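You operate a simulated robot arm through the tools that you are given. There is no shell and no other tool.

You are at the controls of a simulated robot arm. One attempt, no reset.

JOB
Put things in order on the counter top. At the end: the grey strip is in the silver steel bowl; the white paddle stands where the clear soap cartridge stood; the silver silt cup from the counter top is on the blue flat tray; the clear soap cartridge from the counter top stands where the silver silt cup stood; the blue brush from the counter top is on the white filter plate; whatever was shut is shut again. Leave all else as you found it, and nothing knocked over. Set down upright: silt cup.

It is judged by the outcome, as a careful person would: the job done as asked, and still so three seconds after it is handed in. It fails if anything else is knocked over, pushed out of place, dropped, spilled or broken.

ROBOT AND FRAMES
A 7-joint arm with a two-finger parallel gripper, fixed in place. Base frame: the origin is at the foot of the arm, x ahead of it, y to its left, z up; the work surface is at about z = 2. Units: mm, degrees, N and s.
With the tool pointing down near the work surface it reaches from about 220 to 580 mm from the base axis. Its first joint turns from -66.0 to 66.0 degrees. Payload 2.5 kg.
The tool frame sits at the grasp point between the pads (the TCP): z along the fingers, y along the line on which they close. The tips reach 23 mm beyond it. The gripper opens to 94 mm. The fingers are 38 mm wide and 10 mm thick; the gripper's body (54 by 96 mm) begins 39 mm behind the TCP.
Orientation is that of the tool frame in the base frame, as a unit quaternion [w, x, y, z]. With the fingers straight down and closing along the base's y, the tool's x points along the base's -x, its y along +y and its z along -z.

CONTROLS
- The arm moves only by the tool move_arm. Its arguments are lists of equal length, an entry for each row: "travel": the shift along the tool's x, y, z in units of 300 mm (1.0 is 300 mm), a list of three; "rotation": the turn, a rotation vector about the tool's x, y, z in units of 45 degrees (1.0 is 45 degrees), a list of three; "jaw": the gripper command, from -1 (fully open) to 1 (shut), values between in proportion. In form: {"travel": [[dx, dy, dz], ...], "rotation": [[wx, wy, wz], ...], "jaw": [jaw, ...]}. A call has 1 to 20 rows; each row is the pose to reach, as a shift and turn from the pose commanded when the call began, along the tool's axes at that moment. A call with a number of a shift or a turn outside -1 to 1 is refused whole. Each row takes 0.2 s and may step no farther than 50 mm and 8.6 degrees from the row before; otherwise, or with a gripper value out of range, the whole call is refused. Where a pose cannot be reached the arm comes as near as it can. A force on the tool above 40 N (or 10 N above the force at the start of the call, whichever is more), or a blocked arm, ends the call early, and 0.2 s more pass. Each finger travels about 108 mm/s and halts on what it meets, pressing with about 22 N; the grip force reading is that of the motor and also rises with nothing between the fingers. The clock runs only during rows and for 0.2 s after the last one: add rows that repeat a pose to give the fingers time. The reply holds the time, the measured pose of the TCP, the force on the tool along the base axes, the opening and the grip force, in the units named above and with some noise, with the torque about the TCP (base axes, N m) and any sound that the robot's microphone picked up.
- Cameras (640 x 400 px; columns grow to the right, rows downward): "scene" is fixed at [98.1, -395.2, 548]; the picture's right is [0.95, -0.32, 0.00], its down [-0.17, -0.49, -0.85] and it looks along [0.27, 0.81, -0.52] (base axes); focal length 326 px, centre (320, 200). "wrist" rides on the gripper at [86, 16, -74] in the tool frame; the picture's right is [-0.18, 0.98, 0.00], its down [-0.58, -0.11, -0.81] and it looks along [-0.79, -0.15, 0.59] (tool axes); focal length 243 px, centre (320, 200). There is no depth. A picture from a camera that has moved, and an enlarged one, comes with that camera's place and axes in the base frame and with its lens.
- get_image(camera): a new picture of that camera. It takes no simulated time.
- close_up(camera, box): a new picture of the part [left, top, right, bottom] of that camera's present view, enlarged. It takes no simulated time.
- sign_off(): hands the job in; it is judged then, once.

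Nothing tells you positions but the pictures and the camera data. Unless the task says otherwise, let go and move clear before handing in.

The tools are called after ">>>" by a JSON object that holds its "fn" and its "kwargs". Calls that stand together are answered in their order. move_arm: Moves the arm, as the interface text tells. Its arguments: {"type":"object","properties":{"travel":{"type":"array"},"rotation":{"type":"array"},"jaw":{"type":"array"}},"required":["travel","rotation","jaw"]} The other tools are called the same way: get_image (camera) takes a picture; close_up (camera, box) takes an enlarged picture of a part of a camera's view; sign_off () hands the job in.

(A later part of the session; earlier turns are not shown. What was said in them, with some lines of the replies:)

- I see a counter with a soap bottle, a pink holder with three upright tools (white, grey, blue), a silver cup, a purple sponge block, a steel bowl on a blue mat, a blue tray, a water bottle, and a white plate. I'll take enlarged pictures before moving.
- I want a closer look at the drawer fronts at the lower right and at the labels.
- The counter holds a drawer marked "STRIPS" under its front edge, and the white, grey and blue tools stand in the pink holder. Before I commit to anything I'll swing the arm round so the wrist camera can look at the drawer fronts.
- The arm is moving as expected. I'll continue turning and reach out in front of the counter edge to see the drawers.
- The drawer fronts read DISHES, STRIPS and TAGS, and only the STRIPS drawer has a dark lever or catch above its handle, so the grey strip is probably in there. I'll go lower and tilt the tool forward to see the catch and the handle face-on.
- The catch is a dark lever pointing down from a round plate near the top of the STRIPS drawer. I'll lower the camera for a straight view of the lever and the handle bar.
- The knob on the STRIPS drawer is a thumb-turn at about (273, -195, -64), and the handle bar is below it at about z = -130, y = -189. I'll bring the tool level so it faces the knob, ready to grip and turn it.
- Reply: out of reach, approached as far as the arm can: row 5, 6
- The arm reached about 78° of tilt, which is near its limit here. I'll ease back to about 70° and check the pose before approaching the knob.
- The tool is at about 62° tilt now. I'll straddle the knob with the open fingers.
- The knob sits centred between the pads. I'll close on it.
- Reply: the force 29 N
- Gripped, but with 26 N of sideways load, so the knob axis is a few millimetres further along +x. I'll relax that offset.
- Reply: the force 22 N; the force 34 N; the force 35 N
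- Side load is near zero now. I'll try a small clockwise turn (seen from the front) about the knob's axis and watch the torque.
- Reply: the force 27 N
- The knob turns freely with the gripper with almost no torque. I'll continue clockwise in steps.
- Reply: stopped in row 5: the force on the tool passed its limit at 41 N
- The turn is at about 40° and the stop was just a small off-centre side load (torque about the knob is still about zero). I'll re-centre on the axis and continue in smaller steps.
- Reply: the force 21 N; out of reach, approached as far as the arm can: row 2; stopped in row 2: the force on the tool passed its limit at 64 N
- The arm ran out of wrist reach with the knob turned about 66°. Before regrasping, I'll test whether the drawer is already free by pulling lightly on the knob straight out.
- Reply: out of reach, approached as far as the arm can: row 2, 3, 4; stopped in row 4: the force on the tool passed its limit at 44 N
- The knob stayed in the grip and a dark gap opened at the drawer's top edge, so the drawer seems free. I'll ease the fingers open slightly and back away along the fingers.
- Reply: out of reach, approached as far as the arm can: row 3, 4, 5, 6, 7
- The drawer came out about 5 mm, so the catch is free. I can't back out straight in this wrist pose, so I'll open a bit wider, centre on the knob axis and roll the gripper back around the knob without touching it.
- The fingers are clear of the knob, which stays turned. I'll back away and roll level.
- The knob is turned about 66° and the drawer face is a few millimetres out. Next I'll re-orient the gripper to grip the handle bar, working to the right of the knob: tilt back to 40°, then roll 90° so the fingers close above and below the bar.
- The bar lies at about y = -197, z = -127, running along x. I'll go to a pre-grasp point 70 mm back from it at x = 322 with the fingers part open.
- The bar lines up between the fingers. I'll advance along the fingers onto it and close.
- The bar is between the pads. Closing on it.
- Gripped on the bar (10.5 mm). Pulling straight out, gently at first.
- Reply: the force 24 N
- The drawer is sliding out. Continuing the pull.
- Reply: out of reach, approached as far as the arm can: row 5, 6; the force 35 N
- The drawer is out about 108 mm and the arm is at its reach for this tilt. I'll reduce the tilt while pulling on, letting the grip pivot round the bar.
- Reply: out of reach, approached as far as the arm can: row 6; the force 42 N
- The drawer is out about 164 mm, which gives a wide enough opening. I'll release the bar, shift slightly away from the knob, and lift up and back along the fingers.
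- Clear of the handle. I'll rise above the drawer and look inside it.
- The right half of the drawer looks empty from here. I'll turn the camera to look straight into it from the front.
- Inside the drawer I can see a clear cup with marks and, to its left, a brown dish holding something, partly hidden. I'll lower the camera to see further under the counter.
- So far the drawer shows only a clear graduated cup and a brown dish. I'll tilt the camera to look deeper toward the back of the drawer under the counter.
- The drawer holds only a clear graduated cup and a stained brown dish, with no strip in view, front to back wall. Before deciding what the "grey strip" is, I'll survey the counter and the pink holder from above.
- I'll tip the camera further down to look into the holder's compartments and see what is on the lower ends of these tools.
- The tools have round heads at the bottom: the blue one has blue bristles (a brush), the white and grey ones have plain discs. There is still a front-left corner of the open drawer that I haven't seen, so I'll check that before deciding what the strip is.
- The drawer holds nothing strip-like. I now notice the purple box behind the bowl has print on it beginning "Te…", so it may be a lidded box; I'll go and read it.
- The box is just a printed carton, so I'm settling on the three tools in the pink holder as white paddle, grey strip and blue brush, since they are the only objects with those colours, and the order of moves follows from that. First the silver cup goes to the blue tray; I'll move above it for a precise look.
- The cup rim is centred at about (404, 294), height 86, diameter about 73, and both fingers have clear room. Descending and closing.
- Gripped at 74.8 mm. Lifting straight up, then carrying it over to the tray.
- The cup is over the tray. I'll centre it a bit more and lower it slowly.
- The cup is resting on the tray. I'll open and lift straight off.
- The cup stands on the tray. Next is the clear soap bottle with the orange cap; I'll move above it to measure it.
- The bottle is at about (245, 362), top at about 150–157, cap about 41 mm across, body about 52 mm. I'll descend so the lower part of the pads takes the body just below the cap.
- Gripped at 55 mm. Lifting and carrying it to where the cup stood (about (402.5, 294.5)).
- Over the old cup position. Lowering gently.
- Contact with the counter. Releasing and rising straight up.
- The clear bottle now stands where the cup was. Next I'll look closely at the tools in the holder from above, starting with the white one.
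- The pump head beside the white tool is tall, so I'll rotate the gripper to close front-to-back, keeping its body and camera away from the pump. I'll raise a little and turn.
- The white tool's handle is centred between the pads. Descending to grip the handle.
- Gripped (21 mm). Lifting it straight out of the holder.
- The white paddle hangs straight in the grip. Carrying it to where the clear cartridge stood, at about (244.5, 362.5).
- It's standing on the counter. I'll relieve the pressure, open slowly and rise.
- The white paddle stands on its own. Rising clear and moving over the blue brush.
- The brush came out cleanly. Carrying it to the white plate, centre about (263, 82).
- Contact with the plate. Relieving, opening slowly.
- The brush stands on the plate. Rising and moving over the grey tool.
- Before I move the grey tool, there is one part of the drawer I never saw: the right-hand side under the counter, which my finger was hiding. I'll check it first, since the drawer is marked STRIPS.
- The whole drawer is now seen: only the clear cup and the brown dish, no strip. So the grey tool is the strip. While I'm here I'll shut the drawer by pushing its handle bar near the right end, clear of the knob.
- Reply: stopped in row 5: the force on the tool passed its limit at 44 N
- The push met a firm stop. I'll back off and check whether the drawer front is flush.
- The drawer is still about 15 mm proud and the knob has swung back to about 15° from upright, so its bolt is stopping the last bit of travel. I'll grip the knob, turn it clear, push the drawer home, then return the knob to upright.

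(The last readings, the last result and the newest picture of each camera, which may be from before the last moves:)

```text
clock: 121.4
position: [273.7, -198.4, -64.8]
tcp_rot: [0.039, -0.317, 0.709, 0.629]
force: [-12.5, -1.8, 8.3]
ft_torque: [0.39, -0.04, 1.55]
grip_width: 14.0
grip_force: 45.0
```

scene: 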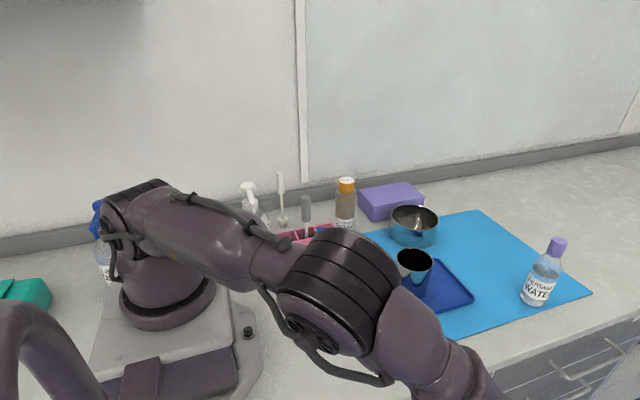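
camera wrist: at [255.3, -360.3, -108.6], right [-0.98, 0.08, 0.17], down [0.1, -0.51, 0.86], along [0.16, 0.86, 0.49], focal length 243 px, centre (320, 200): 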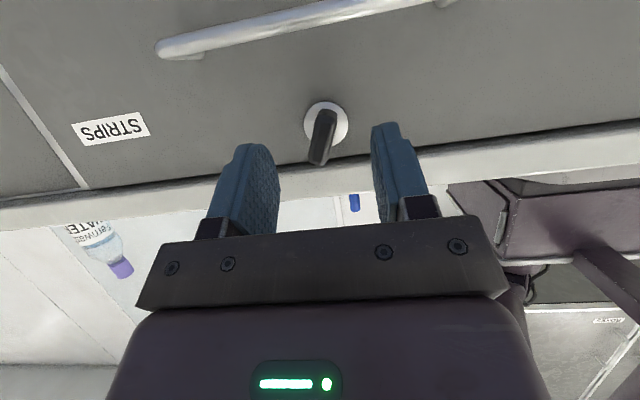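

The knob is at 60° without trouble. Pushing the drawer home while holding it.

>>> {"fn": "move_arm", "kwargs": {"travel": [[-0.004, 0, 0.0092], [-0.008, 0, 0.0183], [-0.012, 0, 0.0275], [-0.016, 0, 0.0367], [-0.02, 0, 0.0458], [-0.022, 0, 0.0504]], "rotation": [[0, 0, 0], [0, 0, 0], [0, 0, 0], [0, 0, 0], [0, 0, 0], [0, 0, 0]], "jaw": [1, 1, 1, 1, 1, 1]}}

>>> {"fn": "get_image", "kwargs": {"camera": "wrist"}}

```text
clock: 122.8
position: [274.2, -182.1, -64.2]
tcp_rot: [0.04, -0.318, 0.709, 0.628]
force: [-7.1, -29.4, 10.5]
ft_torque: [1.08, -0.03, 0.52]
grip_width: 14.4
grip_force: 44.9
```

```text
taken
camera wrist: at [223.0, -283.6, -73.9], right [-0.35, 0.09, 0.93], down [0.79, -0.51, 0.34], along [0.5, 0.86, 0.11], focal length 243 px, centre (320, 200)
```

wrist: 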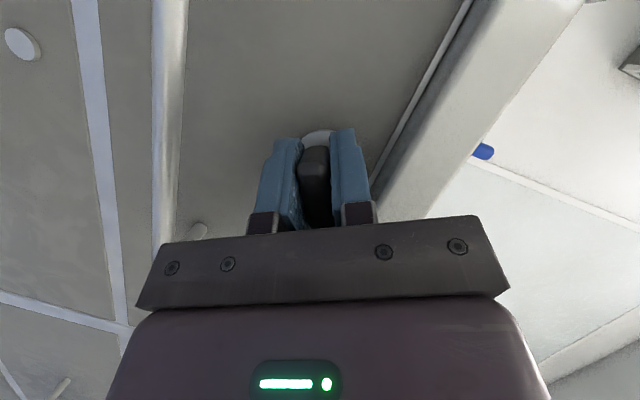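

The drawer is home (firm stop, gap closed). Now turning the knob back upright in steps.

>>> {"fn": "move_arm", "kwargs": {"travel": [[0.002, 0, -0.0046], [0.002, 0, -0.0046], [0.002, 0, -0.0046], [0.002, 0, -0.0046], [0.002, 0, -0.0046]], "rotation": [[0.045, -0.001, -0.102], [0.089, -0.002, -0.204], [0.134, -0.003, -0.306], [0.178, -0.003, -0.407], [0.178, -0.003, -0.407]], "jaw": [1, 1, 1, 1, 1]}}

```text
clock: 124.0
position: [275.2, -182.6, -64.5]
tcp_rot: [0.163, -0.423, 0.691, 0.563]
force: [10.4, -12.6, 11.0]
ft_torque: [0.78, -0.05, 1.04]
grip_width: 14.1
grip_force: 45.4
```

>>> {"fn": "move_arm", "kwargs": {"travel": [[0.0013, 0, -0.003], [0.0013, 0, -0.003], [0.0013, 0, -0.003], [0.0013, 0, -0.003], [0.0013, 0, -0.003]], "rotation": [[0.045, -0.001, -0.102], [0.089, -0.002, -0.204], [0.134, -0.003, -0.306], [0.178, -0.003, -0.407], [0.178, -0.003, -0.407]], "jaw": [1, 1, 1, 1, 1]}}

>>> {"fn": "move_arm", "kwargs": {"travel": [[0, 0, 0], [0, 0, 0], [0, 0, 0], [0, 0, 0], [0, 0, 0]], "rotation": [[0.045, -0.001, -0.102], [0.089, -0.002, -0.204], [0.134, -0.003, -0.306], [0.178, -0.003, -0.407], [0.178, -0.003, -0.407]], "jaw": [1, 1, 1, 1, 1]}}

>>> {"fn": "get_image", "kwargs": {"camera": "wrist"}}

```text
clock: 125.2
position: [275.0, -182.6, -64.7]
tcp_rot: [0.281, -0.514, 0.653, 0.481]
force: [24.8, 5.4, -11.7]
ft_torque: [1.48, 0.0, 0.89]
grip_width: 14.0
grip_force: 45.3
```

```text
clock: 125.8
position: [275.4, -181.7, -64.7]
tcp_rot: [0.331, -0.552, 0.628, 0.437]
force: [4.6, -1.6, -5.0]
ft_torque: [0.71, -0.02, 1.05]
grip_width: 14.0
grip_force: 45.2
stopped in row 3: the force on the tool passed its limit at 41 N (the readings are from after the stop); the commanded pose is now the measured one
```

```text
taken
camera wrist: at [249.1, -283.7, -109.8], right [-0.93, 0.08, 0.35], down [0.26, -0.5, 0.82], along [0.24, 0.86, 0.45], focal length 243 px, centre (320, 200)
```

wrist: 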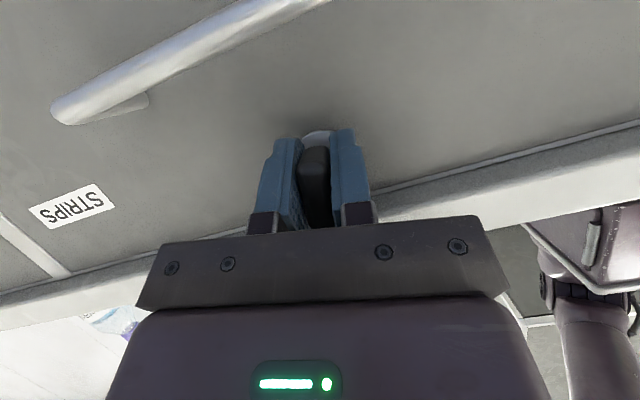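

>>> {"fn": "move_arm", "kwargs": {"travel": [[0, 0, 0], [0, 0, 0], [0, 0, 0], [0, 0, 0]], "rotation": [[0.032, 0, -0.072], [0.063, -0.001, -0.144], [0.097, -0.001, -0.22], [0.097, -0.001, -0.22]], "jaw": [1, 1, 1, 1]}}

>>> {"fn": "get_image", "kwargs": {"camera": "wrist"}}

```text
clock: 126.8
position: [275.2, -182.3, -65.8]
tcp_rot: [0.39, -0.59, 0.595, 0.382]
force: [13.5, 1.3, -9.1]
ft_torque: [1.4, 0.27, 1.26]
grip_width: 14.4
grip_force: 44.4
```

```text
taken
camera wrist: at [258.0, -283.4, -113.8], right [-0.98, 0.08, 0.16], down [0.1, -0.5, 0.86], along [0.15, 0.86, 0.49], focal length 243 px, centre (320, 200)
```

wrist: 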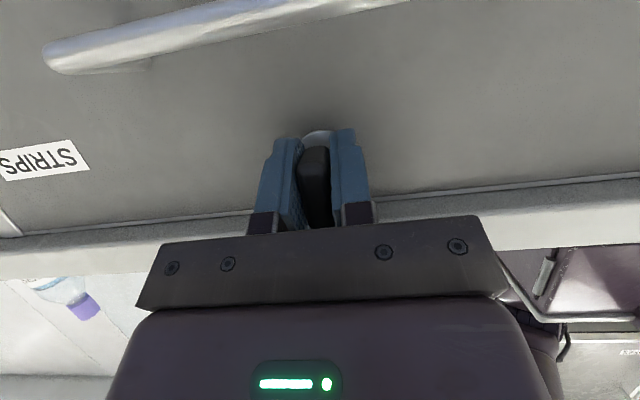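

The knob is upright again. Releasing and backing off to check.

>>> {"fn": "move_arm", "kwargs": {"travel": [[0, 0, 0], [0, 0, 0], [0, 0, 0], [0, 0, -0.06], [0, 0, -0.14], [0, 0, -0.24]], "rotation": [[0, 0, 0], [0, 0, 0], [0, 0, 0], [0, 0, 0], [0, 0, 0], [0, 0, 0]], "jaw": [0.4, 0, -0.3, -0.3, -0.4, -0.6]}}

>>> {"fn": "get_image", "kwargs": {"camera": "wrist"}}

```text
clock: 128.2
position: [274.6, -249.6, -36.0]
tcp_rot: [0.389, -0.59, 0.594, 0.385]
force: [0.7, 0.2, 0.0]
ft_torque: [-0.03, -0.03, -0.01]
grip_width: 75.0
grip_force: 0.1
```

```text
taken
camera wrist: at [257.5, -350.8, -84.2], right [-0.98, 0.08, 0.17], down [0.1, -0.5, 0.86], along [0.15, 0.86, 0.49], focal length 243 px, centre (320, 200)
```

wrist: 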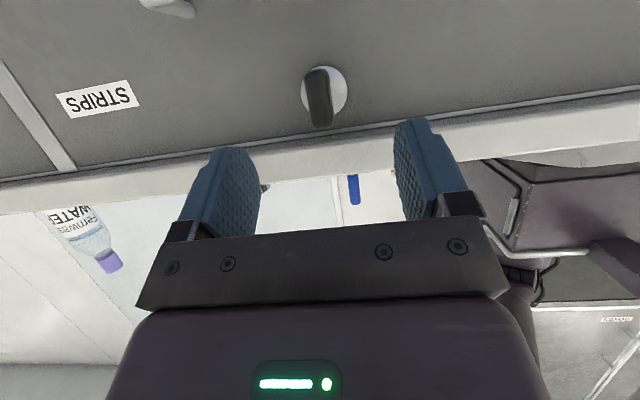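

>>> {"fn": "move_arm", "kwargs": {"travel": [[0.023, 0, -0.063], [0.046, 0, -0.125], [0.068, 0, -0.188], [0.091, 0, -0.251]], "rotation": [[0, 0.15, 0], [0, 0.3, 0], [0, 0.45, 0], [0, 0.6, 0]], "jaw": [-1, -1, -1, -1]}}

>>> {"fn": "get_image", "kwargs": {"camera": "wrist"}}

>>> {"fn": "close_up", "kwargs": {"camera": "wrist", "box": [290, 120, 390, 190]}}

```text
clock: 129.2
position: [275.8, -329.9, -27.7]
tcp_rot: [0.239, -0.664, 0.669, 0.234]
force: [-0.3, -0.5, 0.6]
ft_torque: [0.03, 0.02, -0.03]
grip_width: 94.2
grip_force: 0.2
```

```text
taken
camera wrist: at [257.4, -441.6, -24.0], right [-0.98, 0.15, 0.11], down [0.1, -0.06, 0.99], along [0.16, 0.99, 0.04], focal length 243 px, centre (320, 200)
```

wrist: 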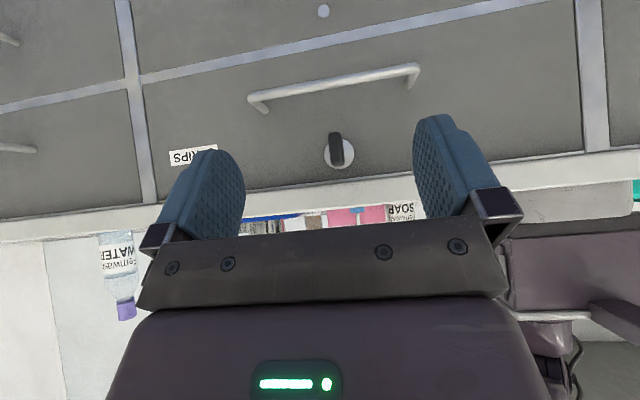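

```text
5.71 times, centred on (340, 155) of wrist
camera zoom: at [257.4, -441.6, -24.0], right [-0.98, 0.15, 0.11], down [0.1, -0.06, 0.99], along [0.16, 0.99, 0.04], focal length 1386 px, centre (206, 457)
```

zoom: 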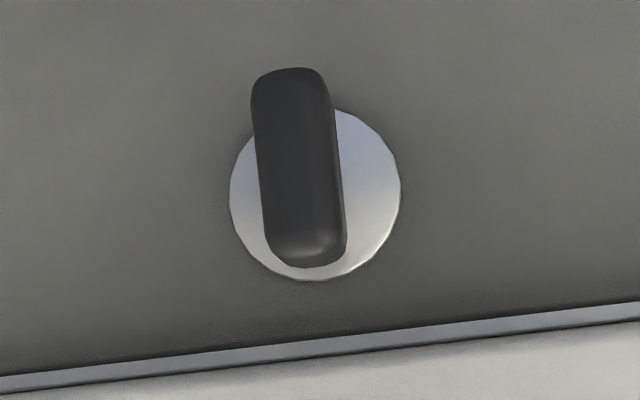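

The drawer front is flush and the knob upright, just as at the start. Now back to the counter for the grey strip.

>>> {"fn": "move_arm", "kwargs": {"travel": [[-0.134, 0, -0.051], [-0.267, 0, -0.102], [-0.4, 0, -0.153], [-0.534, 0, -0.204], [-0.668, 0, -0.256], [-0.801, 0, -0.307], [-0.935, 0, -0.358]], "rotation": [[0, 0.127, 0], [0, 0.254, 0], [0, 0.381, 0], [0, 0.508, 0], [0, 0.635, 0], [0, 0.762, 0], [0, 0.889, 0]], "jaw": [-1, -1, -1, -1, -1, -1, -1]}}

>>> {"fn": "move_arm", "kwargs": {"travel": [[-0.111, 0, -0.033], [-0.222, 0, -0.067], [-0.333, 0, -0.1], [-0.444, 0, -0.133], [-0.556, 0, -0.167], [-0.667, 0, -0.2]], "rotation": [[0, 0, -0.167], [0, 0, -0.333], [0, 0, -0.5], [0, 0, -0.667], [0, 0, -0.833], [0, 0, -1.0]], "jaw": [-1, -1, -1, -1, -1, -1]}}

>>> {"fn": "get_image", "kwargs": {"camera": "scene"}}

```text
clock: 130.8
position: [272.2, -180.2, 231.6]
tcp_rot: [-0.004, -0.704, 0.711, -0.008]
force: [0.5, 0.0, 0.2]
ft_torque: [-0.01, -0.01, 0.01]
grip_width: 94.1
grip_force: 0.1
```

```text
clock: 132.2
position: [278.0, 21.3, 289.0]
tcp_rot: [0.005, 0.922, -0.386, 0.005]
force: [0.7, 0.6, 0.6]
ft_torque: [0.0, 0.02, 0.01]
grip_width: 94.0
grip_force: 0.2
```

```text
taken
```

scene: 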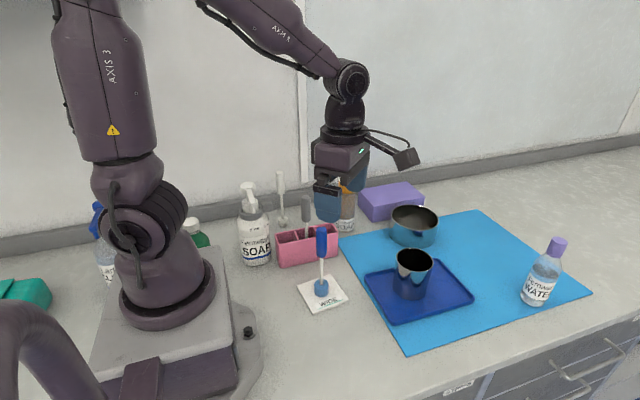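

>>> {"fn": "move_arm", "kwargs": {"travel": [[-0.078, -0.071, 0.015], [-0.157, -0.141, 0.03], [-0.235, -0.212, 0.045], [-0.313, -0.283, 0.06], [-0.392, -0.353, 0.075], [-0.47, -0.424, 0.09]], "rotation": [[0.001, -0.003, -0.111], [0.002, -0.005, -0.222], [0.003, -0.008, -0.333], [0.005, -0.011, -0.444], [0.006, -0.013, -0.556], [0.007, -0.016, -0.667]], "jaw": [-0.6, -0.2, 0.2, 0.2, 0.2, 0.2]}}

>>> {"fn": "get_image", "kwargs": {"camera": "wrist"}}

>>> {"fn": "close_up", "kwargs": {"camera": "wrist", "box": [250, 0, 390, 130]}}

```text
clock: 133.6
position: [268.9, 211.0, 258.2]
tcp_rot: [0.002, 0.991, -0.135, -0.001]
force: [-0.4, -0.4, -0.1]
ft_torque: [-0.02, 0.01, 0.03]
grip_width: 37.4
grip_force: 0.2
```

```text
taken
camera wrist: at [348.0, 174.1, 331.9], right [-0.44, -0.9, 0.01], down [-0.53, 0.26, 0.81], along [-0.73, 0.35, -0.59], focal length 243 px, centre (320, 200)
```

wrist: 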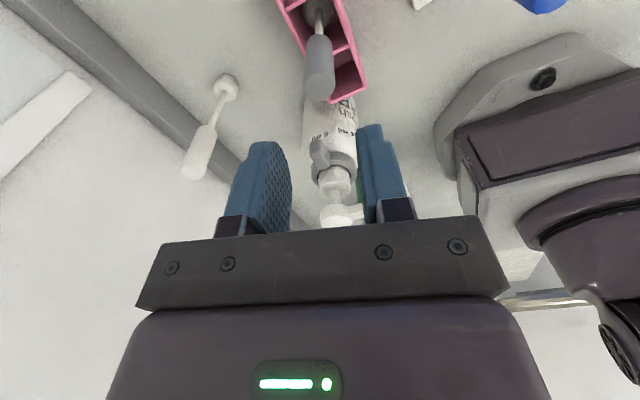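

```text
3.08 times, centred on (320, 65) of wrist
camera zoom: at [348.0, 174.1, 331.9], right [-0.44, -0.9, 0.01], down [-0.53, 0.26, 0.81], along [-0.73, 0.35, -0.59], focal length 746 px, centre (320, 615)
```

zoom: 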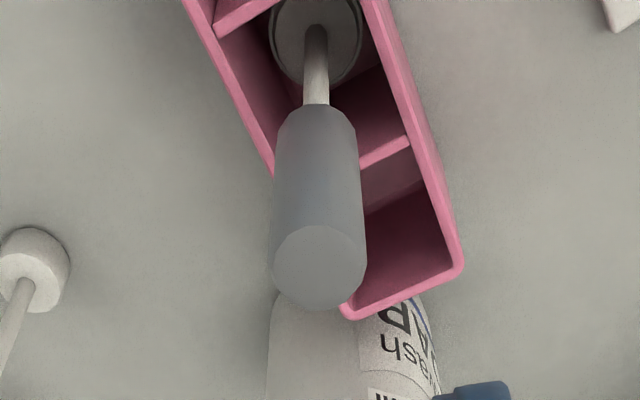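

>>> {"fn": "move_arm", "kwargs": {"travel": [[0, 0, 0.09], [0, 0, 0.19], [0, 0, 0.29], [0, 0, 0.365]], "rotation": [[0, 0, 0], [0, 0, 0], [0, 0, 0], [0, 0, 0]], "jaw": [0.2, 0.2, 0.2, 0.2]}}

>>> {"fn": "get_image", "kwargs": {"camera": "wrist"}}

```text
clock: 134.6
position: [268.7, 212.3, 149.4]
tcp_rot: [0.001, 0.991, -0.134, -0.002]
force: [0.0, -0.6, 0.5]
ft_torque: [0.01, 0.02, 0.01]
grip_width: 37.7
grip_force: 0.1
```

```text
taken
camera wrist: at [347.4, 175.7, 223.6], right [-0.44, -0.9, 0.0], down [-0.53, 0.26, 0.81], along [-0.73, 0.35, -0.59], focal length 243 px, centre (320, 200)
```

wrist: 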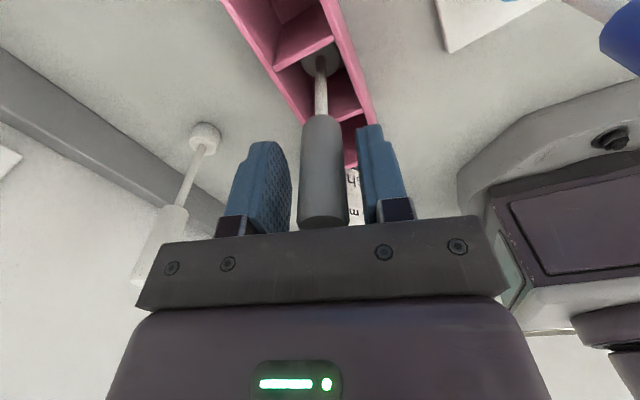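

>>> {"fn": "move_arm", "kwargs": {"travel": [[0, 0, 0], [0, 0, 0], [0, 0, 0], [0, 0, -0.04], [0, 0, -0.1], [0, 0, -0.18], [0, 0, -0.27], [0, 0, -0.36]], "rotation": [[0, 0, 0], [0, 0, 0], [0, 0, 0], [0, 0, 0], [0, 0, 0], [0, 0, 0], [0, 0, 0], [0, 0, 0]], "jaw": [0.6, 1, 1, 1, 1, 1, 1, 1]}}

>>> {"fn": "get_image", "kwargs": {"camera": "wrist"}}

>>> {"fn": "close_up", "kwargs": {"camera": "scene", "box": [230, 90, 370, 280]}}

```text
clock: 136.4
position: [268.5, 211.6, 258.5]
tcp_rot: [0.002, 0.991, -0.135, -0.002]
force: [-0.4, 0.0, -0.8]
ft_torque: [-0.03, 0.01, 0.0]
grip_width: 21.0
grip_force: 22.4
```

```text
taken
camera wrist: at [347.6, 174.2, 333.7], right [-0.44, -0.9, 0.01], down [-0.53, 0.26, 0.81], along [-0.73, 0.35, -0.59], focal length 243 px, centre (320, 200)
```

wrist: 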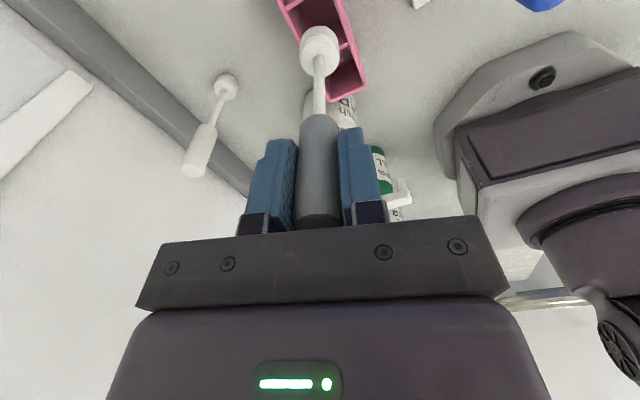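

```text
2.11 times, centred on (300, 185) of scene
camera zoom: at [98.1, -395.1, 548.0], right [0.95, -0.32, 0.0], down [-0.17, -0.49, -0.85], along [0.27, 0.81, -0.52], focal length 686 px, centre (362, 232)
```

zoom: 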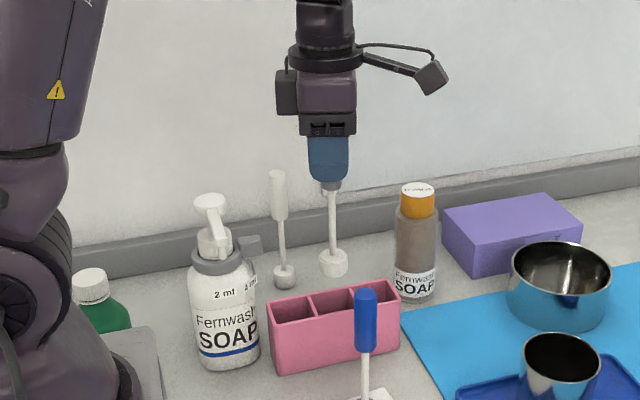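

Same build as the others, grey handle. The bowl's rim is centred at about (564, 204) at height 58, near my reach limit, so I'll carry the tool over it at height and see how far I can go.

>>> {"fn": "move_arm", "kwargs": {"travel": [[0.1, -0.02, -0.01], [0.23, -0.05, -0.02], [0.37, -0.085, -0.03], [0.51, -0.118, -0.04], [0.65, -0.15, -0.04], [0.785, -0.182, -0.04], [0.917, -0.213, -0.04]], "rotation": [[0, 0, 0.143], [0, 0, 0.286], [0, 0, 0.429], [0, 0, 0.571], [0, 0, 0.714], [0, 0, 0.857], [0, 0, 1.0]], "jaw": [1, 1, 1, 1, 1, 1, 1]}}

>>> {"fn": "get_image", "kwargs": {"camera": "scene"}}

>>> {"fn": "get_image", "kwargs": {"camera": "wrist"}}

```text
clock: 138.0
position: [548.5, 201.7, 266.0]
tcp_rot: [0.004, 0.863, -0.506, -0.002]
force: [-0.6, 0.1, -1.1]
ft_torque: [0.03, -0.05, 0.0]
grip_width: 21.3
grip_force: 21.7
```

```text
taken
```

scene: 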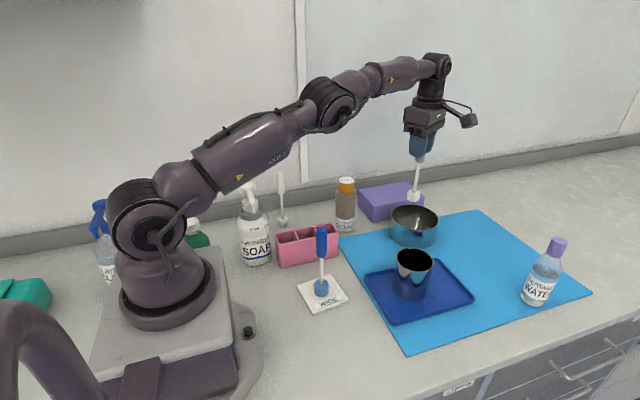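

```text
taken
camera wrist: at [576.7, 120.6, 340.3], right [-0.95, -0.32, 0.01], down [-0.18, 0.56, 0.8], along [-0.26, 0.76, -0.59], focal length 243 px, centre (320, 200)
```

wrist: 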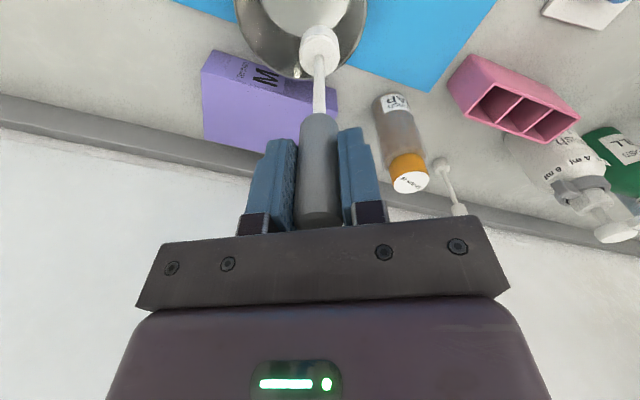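

The tool is over the bowl. I'll shift slightly toward its centre and lower it in.

>>> {"fn": "move_arm", "kwargs": {"travel": [[0.013, -0.023, 0.06], [0.013, -0.023, 0.14], [0.013, -0.023, 0.22], [0.013, -0.023, 0.29], [0.013, -0.023, 0.335]], "rotation": [[0, 0, 0], [0, 0, 0], [0, 0, 0], [0, 0, 0], [0, 0, 0]], "jaw": [1, 1, 1, 1, 1]}}

>>> {"fn": "close_up", "kwargs": {"camera": "scene", "box": [360, 130, 480, 270]}}

>>> {"fn": "get_image", "kwargs": {"camera": "wrist"}}

```text
clock: 139.2
position: [557.7, 198.0, 167.8]
tcp_rot: [0.003, 0.864, -0.504, 0.0]
force: [-0.1, -0.1, -0.3]
ft_torque: [-0.01, 0.01, 0.03]
grip_width: 21.2
grip_force: 21.7
```

```text
2.86 times, centred on (420, 200) of scene
camera zoom: at [98.1, -395.1, 548.0], right [0.95, -0.32, 0.0], down [-0.17, -0.49, -0.85], along [0.27, 0.81, -0.52], focal length 931 px, centre (34, 200)
```

zoom: 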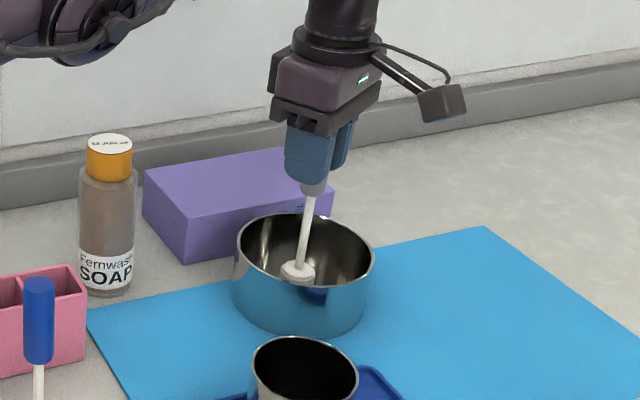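

```text
taken
camera wrist: at [586.3, 117.3, 242.0], right [-0.95, -0.32, 0.0], down [-0.19, 0.56, 0.8], along [-0.26, 0.76, -0.59], focal length 243 px, centre (320, 200)
```

wrist: 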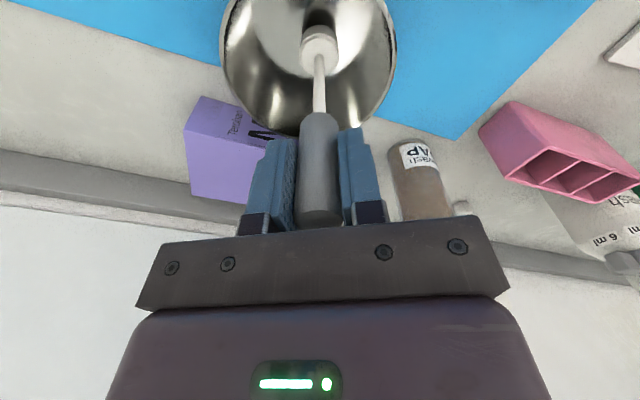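

>>> {"fn": "move_arm", "kwargs": {"travel": [[0, 0, 0.012], [0, 0, 0.024], [0, 0, 0.032]], "rotation": [[0, 0, 0], [0, 0, 0], [0, 0, 0]], "jaw": [1, 1, 1]}}

>>> {"fn": "move_arm", "kwargs": {"travel": [[0, 0, 0.004], [0, 0, 0.008]], "rotation": [[0, 0, 0], [0, 0, 0]], "jaw": [1, 1]}}

```text
clock: 140.0
position: [555.8, 198.0, 155.9]
tcp_rot: [0.003, 0.864, -0.504, 0.0]
force: [0.5, -0.1, -0.4]
ft_torque: [0.04, 0.0, -0.01]
grip_width: 21.2
grip_force: 22.2
```

```text
clock: 140.6
position: [557.1, 199.1, 155.4]
tcp_rot: [0.002, 0.864, -0.504, 0.0]
force: [0.2, -0.2, -0.4]
ft_torque: [0.02, -0.02, 0.03]
grip_width: 21.1
grip_force: 21.9
```

>>> {"fn": "move_arm", "kwargs": {"travel": [[0, 0, 0.003], [0, 0, 0.006]], "rotation": [[0, 0, 0], [0, 0, 0]], "jaw": [1, 1]}}

>>> {"fn": "move_arm", "kwargs": {"travel": [[0, 0, 0.003], [0, 0, 0.005]], "rotation": [[0, 0, 0], [0, 0, 0]], "jaw": [1, 1]}}

```text
clock: 141.2
position: [557.1, 198.2, 153.9]
tcp_rot: [0.003, 0.864, -0.503, -0.001]
force: [-0.5, 0.5, -0.6]
ft_torque: [0.01, -0.04, -0.02]
grip_width: 21.2
grip_force: 22.0
```

```text
clock: 141.8
position: [558.2, 198.0, 153.2]
tcp_rot: [0.001, 0.863, -0.504, 0.002]
force: [-1.7, -1.6, 15.3]
ft_torque: [-0.2, 0.16, -0.09]
grip_width: 21.3
grip_force: 21.8
```

Touching the bowl's floor. Relieving and opening slowly.

>>> {"fn": "move_arm", "kwargs": {"travel": [[0, 0, -0.002], [0, 0, -0.002], [0, 0, -0.002], [0, 0, -0.002], [0, 0, -0.002], [0, 0, -0.002]], "rotation": [[0, 0, 0], [0, 0, 0], [0, 0, 0], [0, 0, 0], [0, 0, 0], [0, 0, 0]], "jaw": [1, 0.5, 0.4, 0.2, 0, 0]}}

>>> {"fn": "close_up", "kwargs": {"camera": "scene", "box": [360, 130, 480, 270]}}

>>> {"fn": "get_image", "kwargs": {"camera": "wrist"}}

```text
clock: 143.2
position: [556.6, 198.7, 151.4]
tcp_rot: [0.003, 0.864, -0.503, -0.001]
force: [-0.5, 0.4, 0.6]
ft_torque: [-0.03, -0.02, 0.0]
grip_width: 46.6
grip_force: 0.0
```

```text
2.86 times, centred on (420, 200) of scene
camera zoom: at [98.1, -395.2, 548.0], right [0.95, -0.32, 0.0], down [-0.17, -0.49, -0.85], along [0.27, 0.81, -0.52], focal length 931 px, centre (34, 200)
```

zoom: 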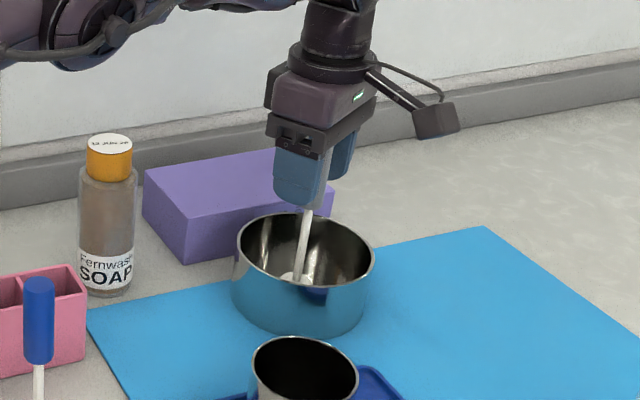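

```text
taken
camera wrist: at [585.3, 117.8, 227.0], right [-0.95, -0.32, 0.0], down [-0.19, 0.56, 0.8], along [-0.26, 0.76, -0.59], focal length 243 px, centre (320, 200)
```

wrist: 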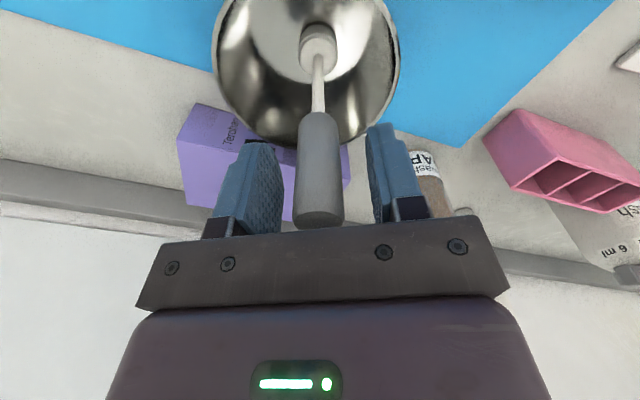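

The grey strip stands in the bowl. Rising straight up and moving clear.

>>> {"fn": "move_arm", "kwargs": {"travel": [[0, 0, -0.05], [0, 0, -0.13], [0, 0, -0.23], [0, 0, -0.34], [0, 0, -0.42]], "rotation": [[0, 0, 0], [0, 0, 0], [0, 0, 0], [0, 0, 0], [0, 0, 0]], "jaw": [0, 0, 0, 0, 0]}}

>>> {"fn": "get_image", "kwargs": {"camera": "wrist"}}

>>> {"fn": "get_image", "kwargs": {"camera": "scene"}}

```text
clock: 144.4
position: [553.6, 196.6, 277.8]
tcp_rot: [0.004, 0.864, -0.503, -0.001]
force: [-0.2, 0.8, 0.0]
ft_torque: [0.01, -0.02, 0.02]
grip_width: 47.0
grip_force: 0.0
out of reach, approached as far as the arm can: row 5
```

```text
taken
camera wrist: at [581.2, 115.8, 351.6], right [-0.95, -0.32, 0.01], down [-0.19, 0.56, 0.81], along [-0.26, 0.76, -0.59], focal length 243 px, centre (320, 200)
```

wrist: 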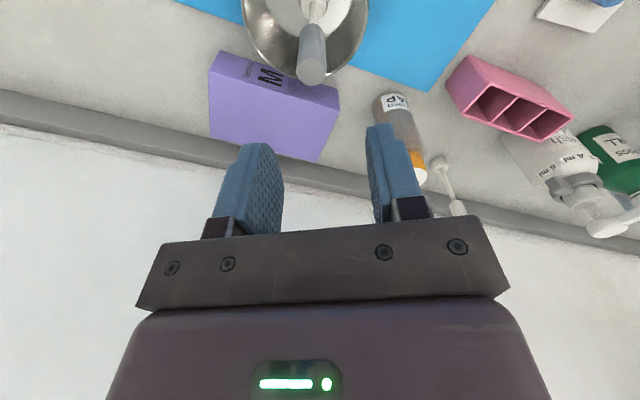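

```text
taken
```

scene: 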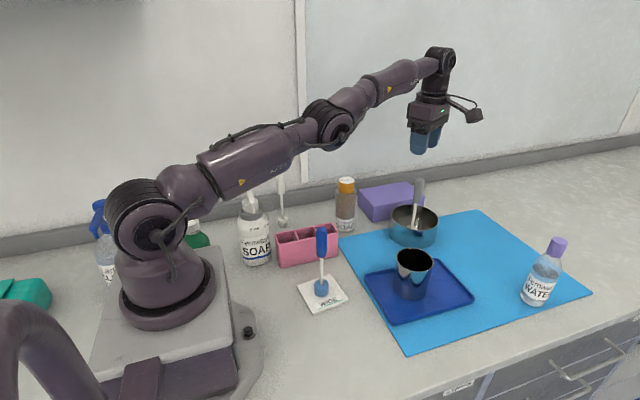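

>>> {"fn": "move_arm", "kwargs": {"travel": [[0.009, 0.12, -0.05], [0.018, 0.24, -0.1], [0.027, 0.36, -0.15], [0.035, 0.48, -0.2], [0.044, 0.6, -0.25], [0.053, 0.718, -0.3]], "rotation": [[0, 0, 0], [0, 0, 0], [0, 0, 0], [0, 0, 0], [0, 0, 0], [0, 0, 0]], "jaw": [0, 0, 0, 0, 0, 0]}}

>>> {"fn": "get_image", "kwargs": {"camera": "scene"}}

>>> {"fn": "close_up", "kwargs": {"camera": "scene", "box": [230, 150, 470, 320]}}

>>> {"fn": "get_image", "kwargs": {"camera": "wrist"}}

```text
clock: 145.8
position: [517.4, 101.9, 434.5]
tcp_rot: [0.003, 0.864, -0.504, -0.001]
force: [-0.5, 0.6, 0.2]
ft_torque: [-0.03, 0.02, -0.01]
grip_width: 47.0
grip_force: 0.1
out of reach, approached as far as the arm can: row 1, 2, 3, 4, 5, 6
```

```text
taken
```

scene: 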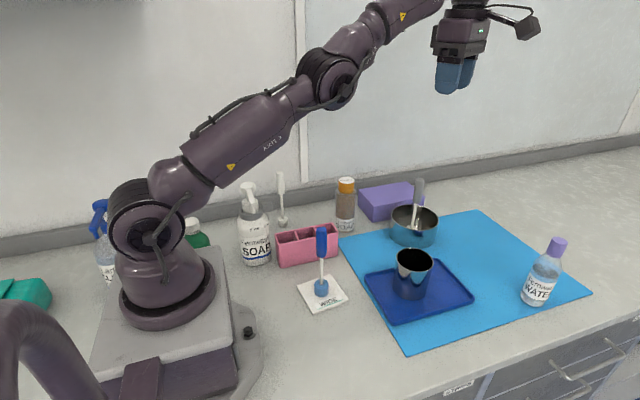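

```text
2.35 times, centred on (350, 235) of scene
camera zoom: at [98.2, -395.1, 548.0], right [0.95, -0.32, 0.0], down [-0.17, -0.49, -0.85], along [0.27, 0.81, -0.52], focal length 767 px, centre (249, 118)
```

zoom: 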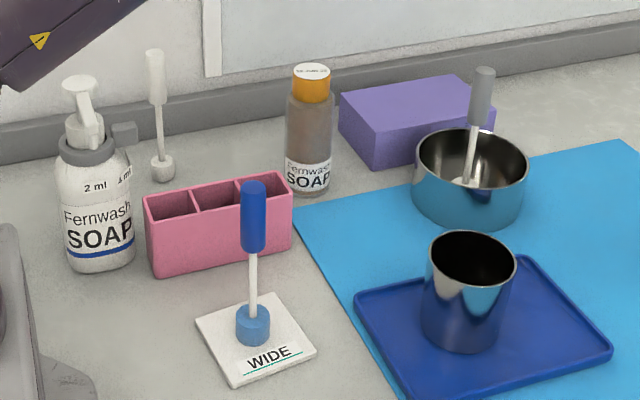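

```text
taken
camera wrist: at [546.0, 20.6, 509.0], right [-0.95, -0.32, 0.0], down [-0.19, 0.56, 0.81], along [-0.26, 0.76, -0.59], focal length 243 px, centre (320, 200)
```

wrist: 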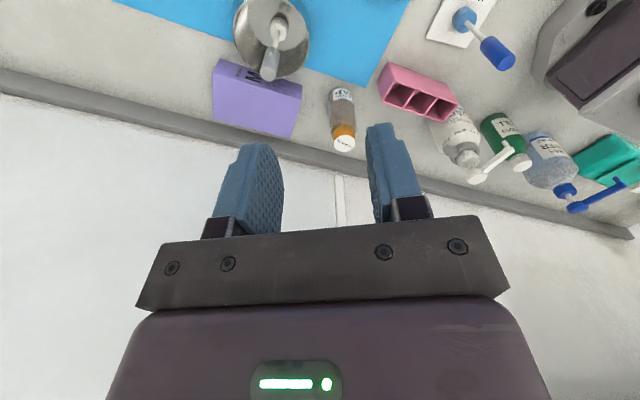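

Everything is in its place: the cup is upright on the blue tray, the clear cartridge is where the cup was, and the white paddle stands where the cartridge was. The blue brush is on the white plate, the grey strip is in the steel bowl, and the STRIPS drawer is shut with its knob upright. The arm is clear, so I'm handing in.

>>> {"fn": "sign_off", "kwargs": {}}

```text
The job is handed in.
```

The job is handed in and, by my last pictures, everything is where you asked. One item is my own guess: which object is the "grey strip".

- **Silt cup:** it stands upright on the blue tray.
- **Clear soap cartridge:** it stands where the silt cup stood, within a few millimetres.
- **White paddle:** I took this to be the white-handled tool from the pink holder. It stands upright where the cartridge stood.
- **Blue brush:** I took this to be the blue-handled tool from the same holder. It stands on the white plate marked "WIDE".
- **Grey strip:** I took this to be the grey-handled tool from the holder, and it stands in the steel bowl. I found nothing else grey that could be a strip.
- **STRIPS drawer:** I opened it to look for the strip and found only a clear graduated cup and a brown dish. When I first tried to shut it, the drawer stuck about 15 mm open because its knob had swung back. I turned the knob clear, pushed the drawer home and set the knob upright. From outside it looks as it did at the start, but I did not reopen it to check that the cup inside is still standing.

I saw nothing else on the counter out of place, and the arm was clear when I handed in.
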